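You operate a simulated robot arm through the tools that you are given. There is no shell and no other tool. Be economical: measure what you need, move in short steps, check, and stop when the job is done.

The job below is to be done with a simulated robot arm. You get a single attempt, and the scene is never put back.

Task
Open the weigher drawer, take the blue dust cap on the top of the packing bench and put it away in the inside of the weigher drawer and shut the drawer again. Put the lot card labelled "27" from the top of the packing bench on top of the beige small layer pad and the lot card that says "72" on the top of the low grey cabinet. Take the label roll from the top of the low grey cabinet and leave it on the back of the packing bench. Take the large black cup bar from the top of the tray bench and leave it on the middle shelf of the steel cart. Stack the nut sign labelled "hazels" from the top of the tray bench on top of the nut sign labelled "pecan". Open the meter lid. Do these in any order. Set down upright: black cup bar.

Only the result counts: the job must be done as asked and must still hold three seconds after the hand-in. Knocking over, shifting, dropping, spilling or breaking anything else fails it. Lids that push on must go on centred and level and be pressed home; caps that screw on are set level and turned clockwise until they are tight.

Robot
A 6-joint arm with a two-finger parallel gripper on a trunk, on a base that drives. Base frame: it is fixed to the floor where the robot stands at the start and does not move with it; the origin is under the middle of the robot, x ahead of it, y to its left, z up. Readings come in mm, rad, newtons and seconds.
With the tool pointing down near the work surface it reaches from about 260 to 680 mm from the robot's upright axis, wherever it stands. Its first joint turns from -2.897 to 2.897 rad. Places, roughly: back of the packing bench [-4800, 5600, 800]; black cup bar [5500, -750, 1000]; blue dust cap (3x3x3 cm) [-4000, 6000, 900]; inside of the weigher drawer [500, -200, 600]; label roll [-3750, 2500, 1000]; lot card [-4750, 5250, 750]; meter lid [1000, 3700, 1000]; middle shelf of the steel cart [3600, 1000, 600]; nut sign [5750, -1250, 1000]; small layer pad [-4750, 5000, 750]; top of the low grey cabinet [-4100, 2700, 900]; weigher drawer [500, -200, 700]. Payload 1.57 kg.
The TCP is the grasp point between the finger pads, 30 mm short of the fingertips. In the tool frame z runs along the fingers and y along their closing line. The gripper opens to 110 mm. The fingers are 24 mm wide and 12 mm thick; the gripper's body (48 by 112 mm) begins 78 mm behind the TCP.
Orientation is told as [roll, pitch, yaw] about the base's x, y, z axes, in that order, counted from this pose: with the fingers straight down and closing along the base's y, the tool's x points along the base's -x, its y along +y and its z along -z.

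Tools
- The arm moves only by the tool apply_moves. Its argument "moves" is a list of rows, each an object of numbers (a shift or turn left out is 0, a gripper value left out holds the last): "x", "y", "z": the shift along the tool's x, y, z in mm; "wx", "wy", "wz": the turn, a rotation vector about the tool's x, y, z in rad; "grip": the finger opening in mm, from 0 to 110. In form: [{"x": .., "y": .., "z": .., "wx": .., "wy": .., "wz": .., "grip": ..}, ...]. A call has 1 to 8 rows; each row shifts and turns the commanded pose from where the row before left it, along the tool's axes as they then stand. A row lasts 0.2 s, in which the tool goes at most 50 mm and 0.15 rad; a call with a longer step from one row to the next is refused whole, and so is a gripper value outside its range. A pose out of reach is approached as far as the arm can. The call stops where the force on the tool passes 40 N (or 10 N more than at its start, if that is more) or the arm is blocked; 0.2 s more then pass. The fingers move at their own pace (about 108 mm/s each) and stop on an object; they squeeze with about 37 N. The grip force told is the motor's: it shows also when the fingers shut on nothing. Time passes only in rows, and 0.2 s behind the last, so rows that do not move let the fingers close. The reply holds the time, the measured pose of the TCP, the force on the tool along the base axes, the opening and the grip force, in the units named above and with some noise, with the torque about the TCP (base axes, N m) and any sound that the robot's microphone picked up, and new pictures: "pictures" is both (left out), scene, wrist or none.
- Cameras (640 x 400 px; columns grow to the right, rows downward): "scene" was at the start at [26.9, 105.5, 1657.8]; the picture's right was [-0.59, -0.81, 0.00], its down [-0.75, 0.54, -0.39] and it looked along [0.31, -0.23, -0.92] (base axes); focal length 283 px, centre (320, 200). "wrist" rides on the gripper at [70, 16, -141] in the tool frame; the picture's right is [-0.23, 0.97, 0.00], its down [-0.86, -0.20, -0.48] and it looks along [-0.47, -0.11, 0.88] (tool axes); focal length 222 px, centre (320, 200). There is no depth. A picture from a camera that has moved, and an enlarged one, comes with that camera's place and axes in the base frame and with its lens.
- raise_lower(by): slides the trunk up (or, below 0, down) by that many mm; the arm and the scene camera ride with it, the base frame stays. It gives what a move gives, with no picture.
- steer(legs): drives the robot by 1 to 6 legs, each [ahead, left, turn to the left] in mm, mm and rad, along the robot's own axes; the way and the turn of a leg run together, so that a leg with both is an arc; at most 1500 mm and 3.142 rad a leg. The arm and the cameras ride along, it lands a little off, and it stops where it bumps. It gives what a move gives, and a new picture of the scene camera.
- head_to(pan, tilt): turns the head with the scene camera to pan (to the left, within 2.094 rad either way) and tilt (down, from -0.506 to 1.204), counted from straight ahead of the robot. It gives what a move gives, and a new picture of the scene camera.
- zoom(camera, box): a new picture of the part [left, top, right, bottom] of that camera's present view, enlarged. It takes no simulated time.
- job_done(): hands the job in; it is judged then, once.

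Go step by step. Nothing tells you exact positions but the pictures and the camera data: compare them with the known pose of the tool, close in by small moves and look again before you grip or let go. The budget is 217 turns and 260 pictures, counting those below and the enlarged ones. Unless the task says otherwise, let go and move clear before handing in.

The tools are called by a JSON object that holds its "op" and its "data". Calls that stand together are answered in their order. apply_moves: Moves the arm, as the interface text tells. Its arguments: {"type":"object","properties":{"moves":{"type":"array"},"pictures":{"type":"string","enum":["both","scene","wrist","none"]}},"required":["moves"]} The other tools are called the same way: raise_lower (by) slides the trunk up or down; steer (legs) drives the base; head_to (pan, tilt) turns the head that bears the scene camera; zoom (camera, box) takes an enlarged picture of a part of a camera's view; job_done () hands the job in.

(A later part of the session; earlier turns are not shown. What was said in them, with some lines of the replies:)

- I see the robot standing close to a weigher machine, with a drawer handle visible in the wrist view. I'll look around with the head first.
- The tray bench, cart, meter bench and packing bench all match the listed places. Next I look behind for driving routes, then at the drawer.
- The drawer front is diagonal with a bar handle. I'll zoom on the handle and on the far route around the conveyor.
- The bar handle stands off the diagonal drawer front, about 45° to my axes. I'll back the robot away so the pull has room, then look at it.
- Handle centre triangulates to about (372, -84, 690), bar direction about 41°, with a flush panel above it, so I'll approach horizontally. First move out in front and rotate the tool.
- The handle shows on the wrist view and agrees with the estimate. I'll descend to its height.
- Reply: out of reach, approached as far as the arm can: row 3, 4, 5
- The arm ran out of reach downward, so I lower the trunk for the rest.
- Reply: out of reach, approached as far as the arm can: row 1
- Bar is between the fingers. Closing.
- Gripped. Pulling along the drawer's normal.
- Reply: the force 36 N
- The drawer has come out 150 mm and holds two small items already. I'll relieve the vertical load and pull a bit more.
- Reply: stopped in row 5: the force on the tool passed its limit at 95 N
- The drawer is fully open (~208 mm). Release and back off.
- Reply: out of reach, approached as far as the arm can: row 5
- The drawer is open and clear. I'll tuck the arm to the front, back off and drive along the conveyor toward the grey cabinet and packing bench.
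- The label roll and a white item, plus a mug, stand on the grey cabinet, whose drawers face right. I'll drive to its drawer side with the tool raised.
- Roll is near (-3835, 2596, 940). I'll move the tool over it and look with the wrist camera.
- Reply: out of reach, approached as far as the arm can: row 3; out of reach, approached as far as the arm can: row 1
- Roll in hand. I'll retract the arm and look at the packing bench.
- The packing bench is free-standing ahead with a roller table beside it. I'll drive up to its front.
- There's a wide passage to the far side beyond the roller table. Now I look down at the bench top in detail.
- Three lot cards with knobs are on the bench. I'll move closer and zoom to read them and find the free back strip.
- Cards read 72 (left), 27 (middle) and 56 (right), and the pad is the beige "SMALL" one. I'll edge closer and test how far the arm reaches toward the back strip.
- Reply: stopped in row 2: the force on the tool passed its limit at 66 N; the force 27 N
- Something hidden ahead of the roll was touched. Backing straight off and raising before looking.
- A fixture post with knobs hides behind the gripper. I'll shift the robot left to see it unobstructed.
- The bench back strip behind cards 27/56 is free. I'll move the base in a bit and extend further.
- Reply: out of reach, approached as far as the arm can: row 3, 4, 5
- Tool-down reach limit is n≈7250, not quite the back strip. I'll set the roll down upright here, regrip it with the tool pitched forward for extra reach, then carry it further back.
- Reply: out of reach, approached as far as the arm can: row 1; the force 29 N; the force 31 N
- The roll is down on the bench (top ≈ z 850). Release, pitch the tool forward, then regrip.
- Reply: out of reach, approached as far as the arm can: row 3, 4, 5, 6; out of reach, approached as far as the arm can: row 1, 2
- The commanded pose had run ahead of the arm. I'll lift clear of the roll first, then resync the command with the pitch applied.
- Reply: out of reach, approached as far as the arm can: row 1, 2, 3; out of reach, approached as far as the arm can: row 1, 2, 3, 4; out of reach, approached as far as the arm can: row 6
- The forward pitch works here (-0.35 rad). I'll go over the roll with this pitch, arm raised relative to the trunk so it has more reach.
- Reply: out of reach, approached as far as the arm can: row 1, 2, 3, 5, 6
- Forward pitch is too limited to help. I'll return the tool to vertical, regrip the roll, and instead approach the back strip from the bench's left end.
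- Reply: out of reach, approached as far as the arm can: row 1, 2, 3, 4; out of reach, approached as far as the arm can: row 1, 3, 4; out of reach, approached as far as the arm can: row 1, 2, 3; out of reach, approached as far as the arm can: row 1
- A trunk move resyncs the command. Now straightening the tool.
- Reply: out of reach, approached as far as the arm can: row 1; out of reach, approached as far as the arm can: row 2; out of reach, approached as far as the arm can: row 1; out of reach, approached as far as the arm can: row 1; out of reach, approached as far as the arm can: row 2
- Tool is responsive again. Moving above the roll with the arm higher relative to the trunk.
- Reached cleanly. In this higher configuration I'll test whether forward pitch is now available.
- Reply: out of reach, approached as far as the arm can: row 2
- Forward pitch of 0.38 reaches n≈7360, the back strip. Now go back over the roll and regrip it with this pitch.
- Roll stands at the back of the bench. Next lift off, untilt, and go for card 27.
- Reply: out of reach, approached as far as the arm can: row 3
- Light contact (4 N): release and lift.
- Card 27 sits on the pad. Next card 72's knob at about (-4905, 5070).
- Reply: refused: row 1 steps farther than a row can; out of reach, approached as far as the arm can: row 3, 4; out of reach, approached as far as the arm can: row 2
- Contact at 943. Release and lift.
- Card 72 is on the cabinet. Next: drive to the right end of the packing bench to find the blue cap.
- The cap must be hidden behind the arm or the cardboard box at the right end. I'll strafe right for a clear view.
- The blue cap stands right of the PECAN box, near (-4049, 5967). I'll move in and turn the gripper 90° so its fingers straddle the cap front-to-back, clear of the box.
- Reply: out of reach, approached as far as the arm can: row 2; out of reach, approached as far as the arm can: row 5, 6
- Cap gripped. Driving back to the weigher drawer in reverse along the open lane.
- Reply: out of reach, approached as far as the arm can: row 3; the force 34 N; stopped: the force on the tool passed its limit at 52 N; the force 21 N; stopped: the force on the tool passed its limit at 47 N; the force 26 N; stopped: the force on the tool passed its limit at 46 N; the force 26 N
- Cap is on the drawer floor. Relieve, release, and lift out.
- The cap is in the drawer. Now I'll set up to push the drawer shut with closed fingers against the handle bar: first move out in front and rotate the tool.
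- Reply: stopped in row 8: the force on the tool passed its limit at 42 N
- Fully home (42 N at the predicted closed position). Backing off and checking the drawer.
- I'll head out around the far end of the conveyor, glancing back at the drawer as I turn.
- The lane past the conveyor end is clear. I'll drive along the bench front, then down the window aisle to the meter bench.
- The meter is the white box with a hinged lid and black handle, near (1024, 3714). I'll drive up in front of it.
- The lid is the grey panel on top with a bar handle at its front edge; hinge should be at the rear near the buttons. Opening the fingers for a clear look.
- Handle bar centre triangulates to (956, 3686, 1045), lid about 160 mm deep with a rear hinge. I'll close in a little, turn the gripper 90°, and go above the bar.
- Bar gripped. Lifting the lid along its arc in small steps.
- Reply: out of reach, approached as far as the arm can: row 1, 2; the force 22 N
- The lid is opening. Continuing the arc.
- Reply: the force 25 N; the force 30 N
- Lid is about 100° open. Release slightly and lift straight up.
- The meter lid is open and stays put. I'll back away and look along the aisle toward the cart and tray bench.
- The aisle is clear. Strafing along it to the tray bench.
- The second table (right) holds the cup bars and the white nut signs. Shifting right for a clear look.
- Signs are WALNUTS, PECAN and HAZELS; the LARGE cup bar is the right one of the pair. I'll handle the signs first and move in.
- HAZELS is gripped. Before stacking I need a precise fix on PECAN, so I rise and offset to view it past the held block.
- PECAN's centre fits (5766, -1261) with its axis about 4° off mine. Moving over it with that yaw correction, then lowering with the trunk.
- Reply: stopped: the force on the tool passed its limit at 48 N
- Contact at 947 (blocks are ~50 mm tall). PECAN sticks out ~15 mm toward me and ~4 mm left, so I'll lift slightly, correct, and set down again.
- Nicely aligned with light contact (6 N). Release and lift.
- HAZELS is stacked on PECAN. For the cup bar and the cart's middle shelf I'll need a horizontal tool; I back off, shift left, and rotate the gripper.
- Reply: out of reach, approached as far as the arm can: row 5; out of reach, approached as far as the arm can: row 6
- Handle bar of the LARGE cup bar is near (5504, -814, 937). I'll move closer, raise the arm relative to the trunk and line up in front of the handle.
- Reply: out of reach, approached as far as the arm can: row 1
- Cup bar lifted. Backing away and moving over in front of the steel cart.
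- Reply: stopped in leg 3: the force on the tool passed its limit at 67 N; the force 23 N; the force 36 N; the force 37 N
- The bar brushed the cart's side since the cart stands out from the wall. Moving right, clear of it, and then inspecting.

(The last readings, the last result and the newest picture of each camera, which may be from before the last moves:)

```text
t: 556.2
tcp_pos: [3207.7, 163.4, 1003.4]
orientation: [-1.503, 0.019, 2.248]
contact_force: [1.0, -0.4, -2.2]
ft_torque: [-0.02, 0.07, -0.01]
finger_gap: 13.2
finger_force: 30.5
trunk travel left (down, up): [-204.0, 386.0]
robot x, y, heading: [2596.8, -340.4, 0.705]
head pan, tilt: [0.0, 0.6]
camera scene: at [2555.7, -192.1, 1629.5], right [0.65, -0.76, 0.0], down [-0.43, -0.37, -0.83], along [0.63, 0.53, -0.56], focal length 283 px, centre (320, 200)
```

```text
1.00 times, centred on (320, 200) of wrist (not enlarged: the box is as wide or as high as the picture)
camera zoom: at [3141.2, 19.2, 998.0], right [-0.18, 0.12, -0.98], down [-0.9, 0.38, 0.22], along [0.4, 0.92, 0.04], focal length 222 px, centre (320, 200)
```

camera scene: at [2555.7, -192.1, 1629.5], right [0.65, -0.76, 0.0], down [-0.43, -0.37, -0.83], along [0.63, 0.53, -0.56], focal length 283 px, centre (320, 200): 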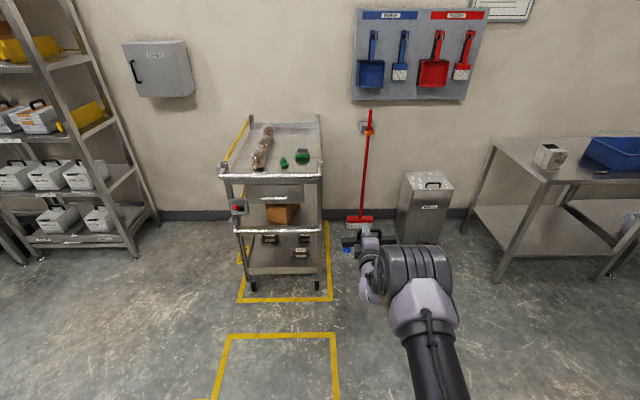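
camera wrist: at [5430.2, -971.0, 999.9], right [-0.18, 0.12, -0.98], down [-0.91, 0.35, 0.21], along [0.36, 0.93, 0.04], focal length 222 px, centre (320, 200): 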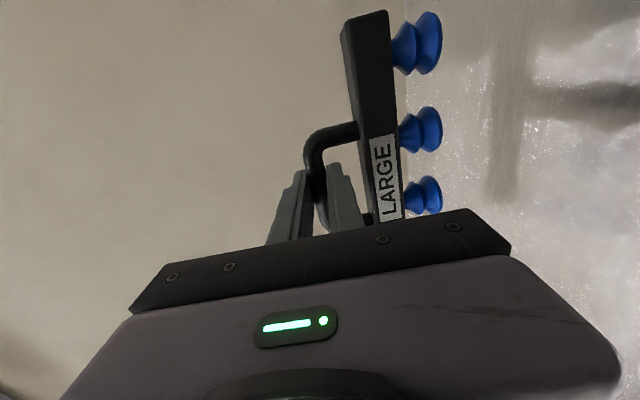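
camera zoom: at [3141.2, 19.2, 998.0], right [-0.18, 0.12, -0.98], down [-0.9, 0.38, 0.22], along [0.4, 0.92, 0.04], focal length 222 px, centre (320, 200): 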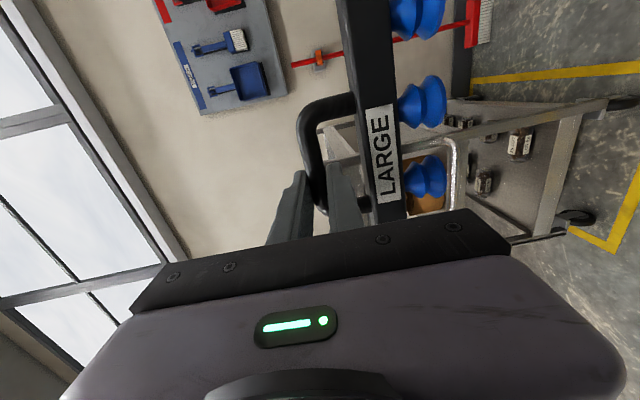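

The cart's near end is blocked by a rail and drawer, but the middle shelf is open from its right long side. I'll turn to face that side and come around.

{"op": "steer", "data": {"legs": [[0, 0, 1.582], [0, -950, 0], [-900, 0, 0]]}}

{"op": "head_to", "data": {"pan": 0.0, "tilt": 0.5}}

```text
t: 569.4
tcp_pos: [3393.5, 206.0, 1003.0]
orientation: [-1.503, 0.018, -2.461]
contact_force: [0.2, -0.1, -3.0]
ft_torque: [-0.02, 0.04, 0.02]
finger_gap: 13.5
finger_force: 30.1
trunk travel left (down, up): [-204.0, 386.0]
robot x, y, heading: [3901.1, -403.4, 2.28]
head pan, tilt: [0.0, 0.6]
camera scene: at [3750.6, -444.1, 1629.5], right [0.76, 0.65, 0.0], down [0.37, -0.43, -0.83], along [-0.54, 0.63, -0.56], focal length 283 px, centre (320, 200)
```

scene: 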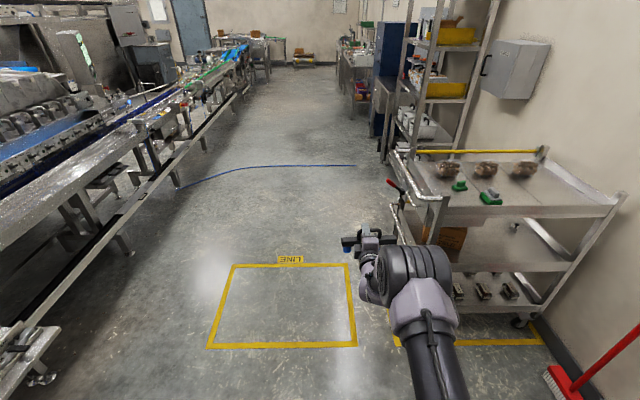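

```text
t: 570.1
tcp_pos: [3393.6, 207.2, 1002.1]
orientation: [-1.502, 0.019, -2.461]
contact_force: [-0.2, -0.3, -3.5]
ft_torque: [-0.04, -0.01, 0.0]
finger_gap: 13.2
finger_force: 29.8
trunk travel left (down, up): [-204.0, 386.0]
robot x, y, heading: [3903.1, -406.0, 2.274]
head pan, tilt: [0.0, 0.499]
camera scene: at [3748.7, -441.9, 1638.5], right [0.76, 0.65, 0.0], down [0.31, -0.36, -0.88], along [-0.57, 0.67, -0.48], focal length 283 px, centre (320, 200)
```

scene: 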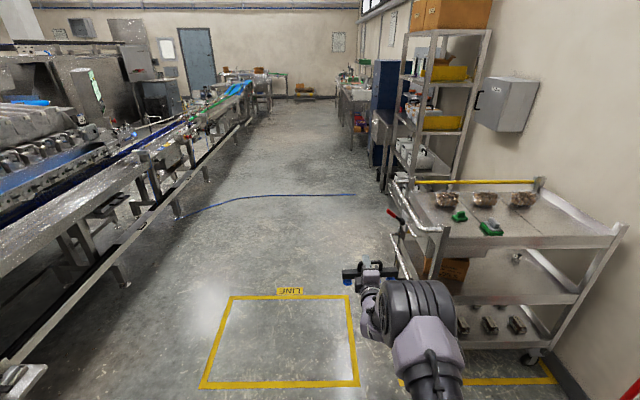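

{"op": "zoom", "data": {"camera": "scene", "box": [380, 160, 640, 380]}}

```text
1.82 times, centred on (510, 270) of scene
camera zoom: at [3748.7, -441.9, 1638.5], right [0.76, 0.65, 0.0], down [0.31, -0.36, -0.88], along [-0.57, 0.67, -0.48], focal length 515 px, centre (-26, 73)
```

zoom: 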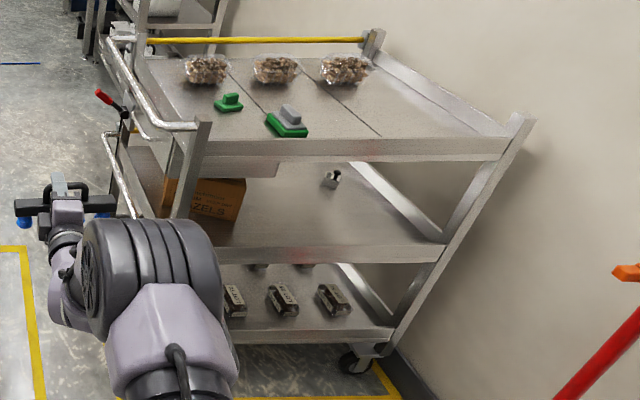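

The cart's right side is open with free space on the middle shelf (z ≈ 600) right of the box. I'll retract the arm a bit and move alongside.

{"op": "apply_moves", "data": {"moves": [{"z": -40}, {"z": -40}, {"z": -40}, {}], "pictures": "none"}}

{"op": "steer", "data": {"legs": [[160, 0, 0.01], [0, -540, 0]]}}

{"op": "head_to", "data": {"pan": 0.35, "tilt": 0.75}}

```text
t: 571.1
tcp_pos: [3467.6, 113.8, 1012.1]
orientation: [-1.505, 0.018, -2.462]
contact_force: [1.1, 0.7, -3.0]
ft_torque: [-0.04, 0.03, 0.0]
finger_gap: 13.3
finger_force: 29.6
trunk travel left (down, up): [-204.0, 386.0]
robot x, y, heading: [3905.7, -405.7, 2.281]
head pan, tilt: [0.0, 0.499]
```

```text
t: 575.2
tcp_pos: [3762.5, 582.8, 1011.1]
orientation: [-1.503, 0.017, -2.45]
contact_force: [0.4, 0.0, -3.2]
ft_torque: [-0.03, 0.01, -0.03]
finger_gap: 13.0
finger_force: 30.0
trunk travel left (down, up): [-204.0, 386.0]
robot x, y, heading: [4201.4, 69.6, 2.288]
head pan, tilt: [0.0, 0.499]
camera scene: at [4047.9, 30.0, 1638.6], right [0.75, 0.66, 0.0], down [0.32, -0.36, -0.88], along [-0.58, 0.66, -0.48], focal length 283 px, centre (320, 200)
```

scene: 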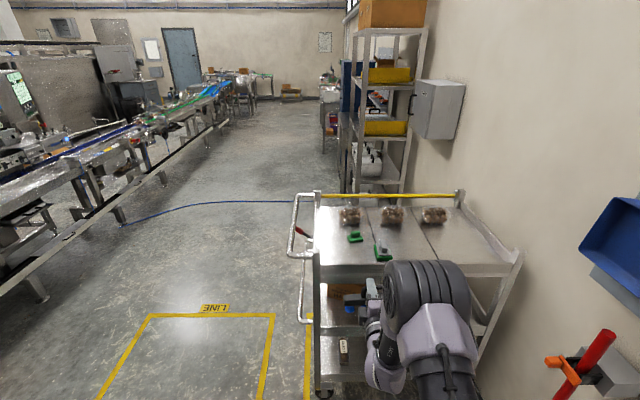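

```text
t: 576.0
tcp_pos: [3761.2, 581.1, 1010.1]
orientation: [-1.503, 0.017, -2.451]
contact_force: [-0.5, 0.7, -2.0]
ft_torque: [-0.08, 0.03, 0.0]
finger_gap: 13.3
finger_force: 30.5
trunk travel left (down, up): [-204.0, 386.0]
robot x, y, heading: [4201.5, 71.6, 2.292]
head pan, tilt: [0.351, 0.75]
camera scene: at [4034.7, 1.0, 1616.6], right [0.48, 0.88, 0.0], down [0.6, -0.33, -0.73], along [-0.64, 0.35, -0.68], focal length 283 px, centre (320, 200)
```

scene: 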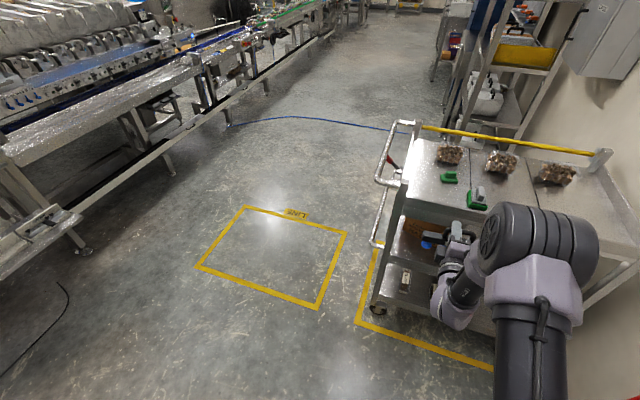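

{"op": "apply_moves", "data": {"moves": [{"x": 45}, {"x": 45}, {"x": 45}, {"x": 45}, {}], "pictures": "none"}}

{"op": "raise_lower", "data": {"by": -204}}

{"op": "apply_moves", "data": {"moves": [{"y": 25}, {"y": 25}, {}]}}

```text
t: 577.2
tcp_pos: [3900.7, 697.9, 1014.1]
orientation: [-1.502, 0.019, -2.452]
contact_force: [0.7, 0.4, -3.3]
ft_torque: [-0.06, 0.02, 0.01]
finger_gap: 13.2
finger_force: 30.2
trunk travel left (down, up): [-204.0, 386.0]
robot x, y, heading: [4202.3, 68.2, 2.293]
head pan, tilt: [0.351, 0.75]
```

```text
t: 579.4
tcp_pos: [3901.0, 697.0, 810.7]
orientation: [-1.502, 0.017, -2.452]
contact_force: [-0.2, 0.5, -2.8]
ft_torque: [-0.04, 0.01, 0.0]
finger_gap: 13.0
finger_force: 30.4
trunk travel left (down, up): [0.0, 590.0]
robot x, y, heading: [4201.4, 69.2, 2.289]
head pan, tilt: [0.351, 0.75]
```

```text
t: 580.2
tcp_pos: [3904.4, 696.4, 762.0]
orientation: [-1.503, 0.018, -2.451]
contact_force: [-0.9, 1.1, -2.6]
ft_torque: [-0.02, 0.04, -0.02]
finger_gap: 13.2
finger_force: 29.6
trunk travel left (down, up): [0.0, 590.0]
robot x, y, heading: [4199.4, 69.3, 2.29]
head pan, tilt: [0.351, 0.75]
camera scene: at [4034.8, 1.1, 1413.0], right [0.48, 0.88, 0.0], down [0.6, -0.33, -0.73], along [-0.64, 0.35, -0.68], focal length 283 px, centre (320, 200)
camera wrist: at [4049.6, 630.7, 756.2], right [-0.12, -0.18, -0.98], down [-0.37, -0.9, 0.22], along [-0.92, 0.38, 0.04], focal length 222 px, centre (320, 200)
```

scene: 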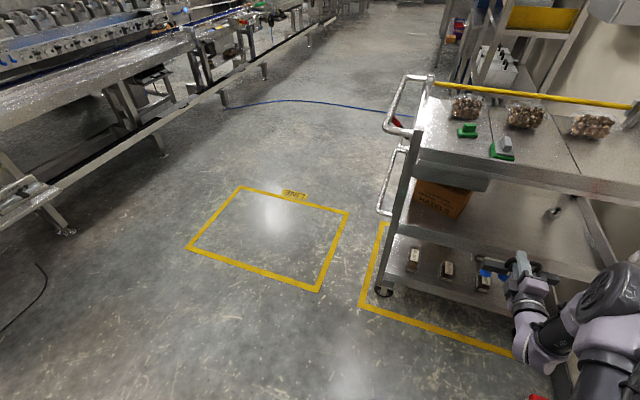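
wrist: 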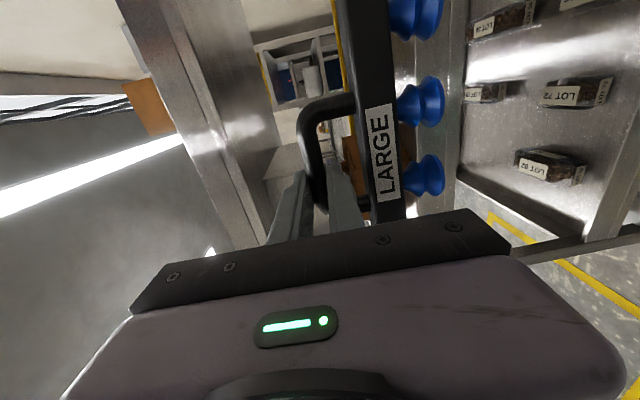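

{"op": "steer", "data": {"legs": [[150, 0, 0]]}}

{"op": "apply_moves", "data": {"moves": [{}], "pictures": "wrist"}}

{"op": "zoom", "data": {"camera": "scene", "box": [380, 130, 620, 310]}}

```text
t: 581.6
tcp_pos: [3805.4, 806.8, 759.9]
orientation: [-1.502, 0.018, -2.45]
contact_force: [0.8, 0.3, -3.2]
ft_torque: [-0.05, 0.01, -0.01]
finger_gap: 13.4
finger_force: 29.7
trunk travel left (down, up): [0.0, 590.0]
robot x, y, heading: [4103.5, 180.4, 2.284]
head pan, tilt: [0.351, 0.75]
camera scene: at [3936.4, 113.4, 1413.0], right [0.48, 0.88, 0.0], down [0.6, -0.33, -0.73], along [-0.64, 0.35, -0.68], focal length 283 px, centre (320, 200)
```

scene: 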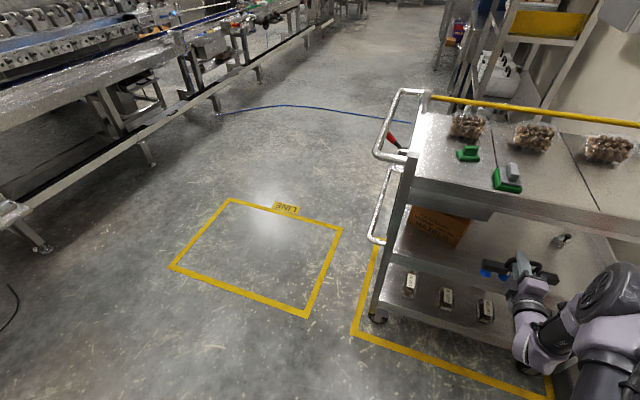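

```text
t: 582.0
tcp_pos: [3805.6, 808.3, 760.5]
orientation: [-1.502, 0.019, -2.45]
contact_force: [-0.1, -0.1, -2.7]
ft_torque: [-0.03, -0.02, 0.01]
finger_gap: 13.5
finger_force: 29.8
trunk travel left (down, up): [0.0, 590.0]
robot x, y, heading: [4101.5, 182.2, 2.285]
head pan, tilt: [0.351, 0.75]
no pictures are left
```

```text
refused: no pictures are left
```

The picture budget is spent, so I'll finish by dead reckoning and force. The bar hangs about 60 mm above shelf level, facing free shelf space; I insert it carefully.

{"op": "apply_moves", "data": {"moves": [{"y": -12}, {}], "pictures": "none"}}

{"op": "steer", "data": {"legs": [[80, 0, 0]]}}

```text
t: 582.6
tcp_pos: [3805.2, 809.5, 774.0]
orientation: [-1.502, 0.018, -2.45]
contact_force: [-0.1, -0.6, -2.7]
ft_torque: [-0.06, 0.0, -0.02]
finger_gap: 13.4
finger_force: 29.9
trunk travel left (down, up): [0.0, 590.0]
robot x, y, heading: [4098.5, 180.4, 2.293]
head pan, tilt: [0.351, 0.75]
no pictures are left
```

```text
t: 583.6
tcp_pos: [3752.2, 868.7, 772.3]
orientation: [-1.501, 0.018, -2.45]
contact_force: [0.2, 0.0, -3.4]
ft_torque: [-0.06, 0.0, 0.01]
finger_gap: 13.2
finger_force: 29.7
trunk travel left (down, up): [0.0, 590.0]
robot x, y, heading: [4046.4, 243.6, 2.287]
head pan, tilt: [0.351, 0.75]
```

{"op": "apply_moves", "data": {"moves": [{"z": 18}, {"z": 18}, {"z": 18}, {"z": 18}, {}], "pictures": "none"}}

```text
t: 584.9
tcp_pos: [3706.9, 924.5, 769.8]
orientation: [-1.503, 0.017, -2.45]
contact_force: [-0.1, -0.1, -3.4]
ft_torque: [-0.06, 0.04, 0.0]
finger_gap: 13.3
finger_force: 29.6
trunk travel left (down, up): [0.0, 590.0]
robot x, y, heading: [4050.0, 241.2, 2.293]
head pan, tilt: [0.351, 0.75]
no pictures are left
```

{"op": "apply_moves", "data": {"moves": [{"y": 8}, {"y": 8}, {"y": 6}, {}], "pictures": "none"}}

{"op": "apply_moves", "data": {"moves": [{"y": 5}, {"y": 5}, {}], "pictures": "none"}}

```text
t: 585.9
tcp_pos: [3707.5, 923.0, 746.4]
orientation: [-1.501, 0.018, -2.451]
contact_force: [-0.3, 0.5, -3.3]
ft_torque: [-0.05, 0.03, 0.01]
finger_gap: 13.3
finger_force: 30.3
trunk travel left (down, up): [0.0, 590.0]
robot x, y, heading: [4049.4, 244.7, 2.29]
head pan, tilt: [0.351, 0.75]
no pictures are left
```

```text
t: 586.6
tcp_pos: [3709.7, 921.8, 736.0]
orientation: [-1.5, 0.017, -2.451]
contact_force: [-0.3, 0.6, -3.3]
ft_torque: [-0.07, 0.01, 0.01]
finger_gap: 13.2
finger_force: 30.0
trunk travel left (down, up): [0.0, 590.0]
robot x, y, heading: [4046.3, 241.2, 2.292]
head pan, tilt: [0.351, 0.75]
no pictures are left
```

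{"op": "apply_moves", "data": {"moves": [{"y": 5}, {"y": 5}, {}], "pictures": "none"}}

{"op": "apply_moves", "data": {"moves": [{"y": 5}, {"y": 5}, {}], "pictures": "none"}}

{"op": "apply_moves", "data": {"moves": [{"y": 4}, {"y": 4}, {}], "pictures": "none"}}

```text
t: 587.5
tcp_pos: [3708.2, 922.6, 726.3]
orientation: [-1.502, 0.017, -2.452]
contact_force: [0.5, 0.4, -2.5]
ft_torque: [-0.04, 0.01, 0.0]
finger_gap: 13.6
finger_force: 30.8
trunk travel left (down, up): [0.0, 590.0]
robot x, y, heading: [4049.1, 242.5, 2.288]
head pan, tilt: [0.351, 0.75]
no pictures are left
```

```text
t: 588.2
tcp_pos: [3709.0, 920.9, 716.7]
orientation: [-1.502, 0.018, -2.45]
contact_force: [0.1, 0.3, -2.8]
ft_torque: [-0.07, 0.02, -0.02]
finger_gap: 13.2
finger_force: 29.9
trunk travel left (down, up): [0.0, 590.0]
robot x, y, heading: [4048.9, 239.3, 2.293]
head pan, tilt: [0.351, 0.75]
no pictures are left
```

```text
t: 589.0
tcp_pos: [3709.8, 921.7, 708.8]
orientation: [-1.501, 0.018, -2.451]
contact_force: [-0.4, 0.5, -3.1]
ft_torque: [-0.06, 0.0, -0.01]
finger_gap: 13.0
finger_force: 29.8
trunk travel left (down, up): [0.0, 590.0]
robot x, y, heading: [4051.2, 240.9, 2.289]
head pan, tilt: [0.351, 0.75]
no pictures are left
```

{"op": "apply_moves", "data": {"moves": [{"y": 4}, {"y": 4}, {}], "pictures": "none"}}

{"op": "apply_moves", "data": {"moves": [{"y": 3}, {"y": 3}, {}], "pictures": "none"}}

{"op": "apply_moves", "data": {"moves": [{"y": 3}, {}], "pictures": "none"}}

```text
t: 589.9
tcp_pos: [3711.3, 920.6, 700.9]
orientation: [-1.502, 0.019, -2.452]
contact_force: [-0.8, 0.5, -3.6]
ft_torque: [-0.03, 0.01, -0.03]
finger_gap: 13.5
finger_force: 30.5
trunk travel left (down, up): [0.0, 590.0]
robot x, y, heading: [4049.1, 238.5, 2.292]
head pan, tilt: [0.351, 0.75]
no pictures are left
```

```text
t: 590.6
tcp_pos: [3711.3, 920.6, 694.6]
orientation: [-1.501, 0.018, -2.449]
contact_force: [0.3, 0.0, -2.9]
ft_torque: [-0.04, 0.0, -0.02]
finger_gap: 13.5
finger_force: 30.0
trunk travel left (down, up): [0.0, 590.0]
robot x, y, heading: [4046.7, 239.1, 2.289]
head pan, tilt: [0.351, 0.75]
no pictures are left
```

```text
t: 591.2
tcp_pos: [3711.1, 920.5, 692.8]
orientation: [-1.502, 0.017, -2.449]
contact_force: [0.1, 0.1, -3.1]
ft_torque: [-0.04, 0.03, 0.0]
finger_gap: 13.3
finger_force: 30.5
trunk travel left (down, up): [0.0, 590.0]
robot x, y, heading: [4047.0, 244.9, 2.289]
head pan, tilt: [0.351, 0.75]
no pictures are left
```

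{"op": "apply_moves", "data": {"moves": [{"y": 3}, {}], "pictures": "none"}}

{"op": "apply_moves", "data": {"moves": [{"y": 3}, {}], "pictures": "none"}}

{"op": "apply_moves", "data": {"moves": [{"y": 3}, {}], "pictures": "none"}}

```text
t: 591.9
tcp_pos: [3711.3, 920.7, 687.8]
orientation: [-1.5, 0.017, -2.451]
contact_force: [0.0, -1.0, -2.7]
ft_torque: [-0.04, 0.0, 0.02]
finger_gap: 13.6
finger_force: 29.3
trunk travel left (down, up): [0.0, 590.0]
robot x, y, heading: [4044.7, 240.5, 2.289]
head pan, tilt: [0.351, 0.75]
no pictures are left
```

```text
t: 592.5
tcp_pos: [3711.4, 920.1, 685.4]
orientation: [-1.501, 0.018, -2.451]
contact_force: [-1.3, 0.1, -2.2]
ft_torque: [-0.05, 0.05, -0.03]
finger_gap: 13.1
finger_force: 30.0
trunk travel left (down, up): [0.0, 590.0]
robot x, y, heading: [4050.9, 240.6, 2.293]
head pan, tilt: [0.351, 0.75]
no pictures are left
```

```text
t: 593.0
tcp_pos: [3711.1, 921.4, 682.3]
orientation: [-1.5, 0.018, -2.452]
contact_force: [-0.4, 0.1, -2.9]
ft_torque: [-0.01, 0.02, 0.0]
finger_gap: 13.2
finger_force: 30.2
trunk travel left (down, up): [0.0, 590.0]
robot x, y, heading: [4048.5, 242.2, 2.291]
head pan, tilt: [0.351, 0.75]
no pictures are left
```

{"op": "apply_moves", "data": {"moves": [{"y": 3}, {"y": 3}, {}], "pictures": "none"}}

{"op": "apply_moves", "data": {"moves": [{"y": 3}, {"y": 3}, {}], "pictures": "none"}}

{"op": "apply_moves", "data": {"moves": [{"y": 3}, {"y": 3}, {}], "pictures": "none"}}

```text
t: 593.9
tcp_pos: [3712.2, 919.1, 676.3]
orientation: [-1.5, 0.018, -2.451]
contact_force: [-0.7, 0.1, -3.5]
ft_torque: [-0.07, -0.01, 0.02]
finger_gap: 13.2
finger_force: 30.3
trunk travel left (down, up): [0.0, 590.0]
robot x, y, heading: [4051.7, 237.8, 2.288]
head pan, tilt: [0.351, 0.75]
no pictures are left
```

```text
t: 594.6
tcp_pos: [3711.6, 918.9, 670.9]
orientation: [-1.501, 0.018, -2.451]
contact_force: [-0.2, -0.8, -2.6]
ft_torque: [-0.06, 0.02, -0.01]
finger_gap: 13.2
finger_force: 30.2
trunk travel left (down, up): [0.0, 590.0]
robot x, y, heading: [4052.9, 242.3, 2.288]
head pan, tilt: [0.351, 0.75]
no pictures are left
```

```text
t: 595.5
tcp_pos: [3714.2, 918.5, 664.8]
orientation: [-1.5, 0.018, -2.45]
contact_force: [-0.2, -0.3, -3.5]
ft_torque: [-0.01, 0.02, -0.02]
finger_gap: 13.3
finger_force: 30.2
trunk travel left (down, up): [0.0, 590.0]
robot x, y, heading: [4048.0, 241.5, 2.291]
head pan, tilt: [0.351, 0.75]
no pictures are left
```

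{"op": "apply_moves", "data": {"moves": [{"y": 3}, {"y": 2}, {}], "pictures": "none"}}

{"op": "apply_moves", "data": {"moves": [{"y": 3}, {"y": 2}, {}], "pictures": "none"}}

{"op": "apply_moves", "data": {"moves": [{"y": 3}, {"y": 2}, {}], "pictures": "none"}}

```text
t: 596.2
tcp_pos: [3712.3, 919.9, 659.5]
orientation: [-1.501, 0.017, -2.449]
contact_force: [-0.3, 0.2, -1.9]
ft_torque: [-0.03, 0.03, -0.02]
finger_gap: 13.1
finger_force: 29.9
trunk travel left (down, up): [0.0, 590.0]
robot x, y, heading: [4047.0, 239.2, 2.288]
head pan, tilt: [0.351, 0.75]
no pictures are left
```

```text
t: 597.0
tcp_pos: [3712.6, 919.2, 654.7]
orientation: [-1.501, 0.018, -2.449]
contact_force: [-0.2, -1.1, -3.7]
ft_torque: [-0.03, 0.04, -0.03]
finger_gap: 13.2
finger_force: 29.7
trunk travel left (down, up): [0.0, 590.0]
robot x, y, heading: [4046.9, 241.8, 2.29]
head pan, tilt: [0.351, 0.75]
no pictures are left
```

```text
t: 597.9
tcp_pos: [3713.7, 919.3, 655.0]
orientation: [-1.509, 0.021, -2.45]
contact_force: [-4.0, 1.0, 38.7]
ft_torque: [-3.53, -1.5, -0.22]
finger_gap: 13.1
finger_force: 29.7
trunk travel left (down, up): [0.0, 590.0]
robot x, y, heading: [4049.4, 242.3, 2.29]
head pan, tilt: [0.351, 0.75]
no pictures are left
```

The contact torque says the gripper body, 88 mm behind the grip, met the shelf's raised lip, while the bar itself is not yet down. I'll raise off the lip and lower the bar the rest of the way by opening the fingers gradually, with its handle riding on the lower finger.

{"op": "apply_moves", "data": {"moves": [{"y": -4}, {}, {}], "pictures": "none"}}

```text
t: 598.6
tcp_pos: [3712.5, 918.1, 654.8]
orientation: [-1.504, 0.017, -2.45]
contact_force: [-5.0, 12.9, 19.2]
ft_torque: [-1.34, -0.59, -0.05]
finger_gap: 13.4
finger_force: 29.9
trunk travel left (down, up): [0.0, 590.0]
robot x, y, heading: [4050.5, 244.5, 2.289]
head pan, tilt: [0.351, 0.75]
no pictures are left
```

{"op": "apply_moves", "data": {"moves": [{"y": -4}, {}, {}], "pictures": "none"}}

```text
t: 599.5
tcp_pos: [3713.3, 918.1, 656.5]
orientation: [-1.501, 0.018, -2.449]
contact_force: [-0.3, -0.1, -3.9]
ft_torque: [-0.11, -0.01, -0.01]
finger_gap: 13.3
finger_force: 30.5
trunk travel left (down, up): [0.0, 590.0]
robot x, y, heading: [4048.8, 240.7, 2.291]
head pan, tilt: [0.351, 0.75]
no pictures are left
```

{"op": "apply_moves", "data": {"moves": [{"grip": 14}, {"grip": 15}, {"grip": 16}, {"grip": 17}, {}, {}], "pictures": "none"}}

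{"op": "apply_moves", "data": {"moves": [{"grip": 18}, {"grip": 19}, {"grip": 20}, {"grip": 21}, {}, {}], "pictures": "none"}}

```text
t: 600.9
tcp_pos: [3712.5, 919.6, 658.4]
orientation: [-1.501, 0.017, -2.451]
contact_force: [-0.1, -0.1, -2.4]
ft_torque: [-0.04, 0.03, 0.0]
finger_gap: 19.6
finger_force: 1.5
trunk travel left (down, up): [0.0, 590.0]
robot x, y, heading: [4048.6, 244.1, 2.293]
head pan, tilt: [0.351, 0.75]
no pictures are left
```

```text
t: 602.2
tcp_pos: [3712.4, 918.7, 657.0]
orientation: [-1.501, 0.017, -2.45]
contact_force: [0.4, 0.2, -2.5]
ft_torque: [0.01, 0.01, -0.02]
finger_gap: 23.6
finger_force: 1.7
trunk travel left (down, up): [0.0, 590.0]
robot x, y, heading: [4048.0, 241.1, 2.291]
head pan, tilt: [0.351, 0.75]
no pictures are left
```

{"op": "apply_moves", "data": {"moves": [{"grip": 22}, {"grip": 23}, {"grip": 24}, {"grip": 25}, {}, {}], "pictures": "none"}}

{"op": "apply_moves", "data": {"moves": [{"grip": 26}, {"grip": 27}, {"grip": 28}, {"grip": 29}, {}, {}], "pictures": "none"}}

{"op": "apply_moves", "data": {"moves": [{"grip": 30}, {"grip": 31}, {"grip": 32}, {"grip": 33}, {}, {}], "pictures": "none"}}

```text
t: 603.6
tcp_pos: [3711.9, 920.6, 656.6]
orientation: [-1.502, 0.018, -2.45]
contact_force: [-0.5, -0.2, -4.0]
ft_torque: [-0.06, 0.01, -0.04]
finger_gap: 27.6
finger_force: 1.9
trunk travel left (down, up): [0.0, 590.0]
robot x, y, heading: [4047.0, 244.0, 2.291]
head pan, tilt: [0.351, 0.75]
no pictures are left
```

```text
t: 605.0
tcp_pos: [3712.6, 919.5, 658.6]
orientation: [-1.502, 0.018, -2.449]
contact_force: [0.0, 0.3, -3.1]
ft_torque: [-0.08, 0.05, 0.01]
finger_gap: 31.7
finger_force: 1.7
trunk travel left (down, up): [0.0, 590.0]
robot x, y, heading: [4048.6, 241.1, 2.292]
head pan, tilt: [0.351, 0.75]
no pictures are left
```

```text
t: 606.5
tcp_pos: [3712.4, 919.9, 658.1]
orientation: [-1.501, 0.018, -2.45]
contact_force: [-0.3, 0.4, -3.0]
ft_torque: [-0.04, 0.05, -0.01]
finger_gap: 35.6
finger_force: 1.6
trunk travel left (down, up): [0.0, 590.0]
robot x, y, heading: [4047.6, 243.1, 2.293]
head pan, tilt: [0.351, 0.75]
no pictures are left
```

{"op": "apply_moves", "data": {"moves": [{"grip": 34}, {"grip": 35}, {"grip": 36}, {"grip": 37}, {}, {}], "pictures": "none"}}

{"op": "apply_moves", "data": {"moves": [{"grip": 38}, {"grip": 39}, {"grip": 40}, {"grip": 41}, {}, {}], "pictures": "none"}}

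{"op": "apply_moves", "data": {"moves": [{"grip": 42}, {"grip": 43}, {"grip": 44}, {"grip": 45}, {}, {}], "pictures": "none"}}

```text
t: 607.9
tcp_pos: [3712.7, 919.6, 657.9]
orientation: [-1.5, 0.016, -2.451]
contact_force: [0.3, 0.9, -3.9]
ft_torque: [-0.05, 0.0, 0.0]
finger_gap: 39.6
finger_force: 1.3
trunk travel left (down, up): [0.0, 590.0]
robot x, y, heading: [4050.7, 243.4, 2.29]
head pan, tilt: [0.351, 0.75]
no pictures are left
```

```text
t: 609.2
tcp_pos: [3713.2, 919.9, 658.9]
orientation: [-1.503, 0.017, -2.45]
contact_force: [0.5, -0.2, -1.6]
ft_torque: [0.02, 0.01, 0.0]
finger_gap: 42.2
finger_force: 0.2
trunk travel left (down, up): [0.0, 590.0]
robot x, y, heading: [4049.2, 241.2, 2.294]
head pan, tilt: [0.351, 0.75]
no pictures are left
```

```text
t: 610.6
tcp_pos: [3713.0, 919.3, 658.0]
orientation: [-1.503, 0.017, -2.45]
contact_force: [0.2, 0.4, -0.9]
ft_torque: [-0.03, -0.01, -0.04]
finger_gap: 45.1
finger_force: 0.1
trunk travel left (down, up): [0.0, 590.0]
robot x, y, heading: [4051.9, 241.8, 2.29]
head pan, tilt: [0.351, 0.75]
no pictures are left
```

The bar's weight has transferred to the shelf. Open slightly more and withdraw straight back.

{"op": "apply_moves", "data": {"moves": [{"grip": 50}, {}, {"z": -6}, {"z": -8}, {"z": -10}, {"z": -12}, {}], "pictures": "none"}}

```text
t: 612.2
tcp_pos: [3734.7, 892.6, 660.2]
orientation: [-1.501, 0.017, -2.452]
contact_force: [-0.2, -0.3, -0.2]
ft_torque: [0.05, 0.02, 0.02]
finger_gap: 50.3
finger_force: 0.0
trunk travel left (down, up): [0.0, 590.0]
robot x, y, heading: [4048.8, 241.9, 2.285]
head pan, tilt: [0.351, 0.75]
no pictures are left
```

{"op": "apply_moves", "data": {"moves": [{"z": -30}, {"z": -40}, {"z": -40}, {}], "pictures": "none"}}

{"op": "steer", "data": {"legs": [[-120, 0, 0]]}}

```text
t: 613.2
tcp_pos: [3806.9, 805.9, 668.5]
orientation: [-1.504, 0.017, -2.451]
contact_force: [-0.5, 0.1, -0.2]
ft_torque: [-0.02, 0.0, -0.01]
finger_gap: 49.8
finger_force: 0.0
trunk travel left (down, up): [0.0, 590.0]
robot x, y, heading: [4050.7, 237.0, 2.294]
head pan, tilt: [0.351, 0.75]
no pictures are left
```

```text
t: 614.5
tcp_pos: [3883.6, 716.9, 667.0]
orientation: [-1.504, 0.018, -2.451]
contact_force: [0.5, 0.2, 0.3]
ft_torque: [-0.02, -0.03, 0.02]
finger_gap: 50.1
finger_force: 0.1
trunk travel left (down, up): [0.0, 590.0]
robot x, y, heading: [4124.5, 153.1, 2.288]
head pan, tilt: [0.351, 0.75]
```

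The bar has been released on the shelf and the arm is clear of the cart, so I'm handing the job in.

{"op": "job_done", "data": {}}

```text
The job is handed in.
```

I did every part of the job and handed it in. The cup bar on the cart was the one step I couldn't check by camera, because the pictures ran out before I set it down.

- **Weigher drawer:** the blue dust cap is inside and the drawer is pushed fully shut.
- **Lot cards:** card 27 is on the beige small layer pad, and card 72 is on the low grey cabinet.
- **Label roll:** it stands upright towards the back of the packing bench. On the way I touched a fixture on that bench once; I saw no sign that anything moved.
- **Meter lid:** it is open at roughly 90–100° and stayed there when I let go.
- **Nut signs:** "hazels" is stacked on "pecan" on the tray bench.
- **Black cup bar:** it should be upright on the middle shelf of the steel cart. I set it down by force and position alone. The force readings showed the shelf taking its weight before I let go, and pulling back met no resistance.

While I was carrying the cup bar, it bumped the cart hard enough to stop the robot (67 N). The cart still looked in place in the pictures afterwards.
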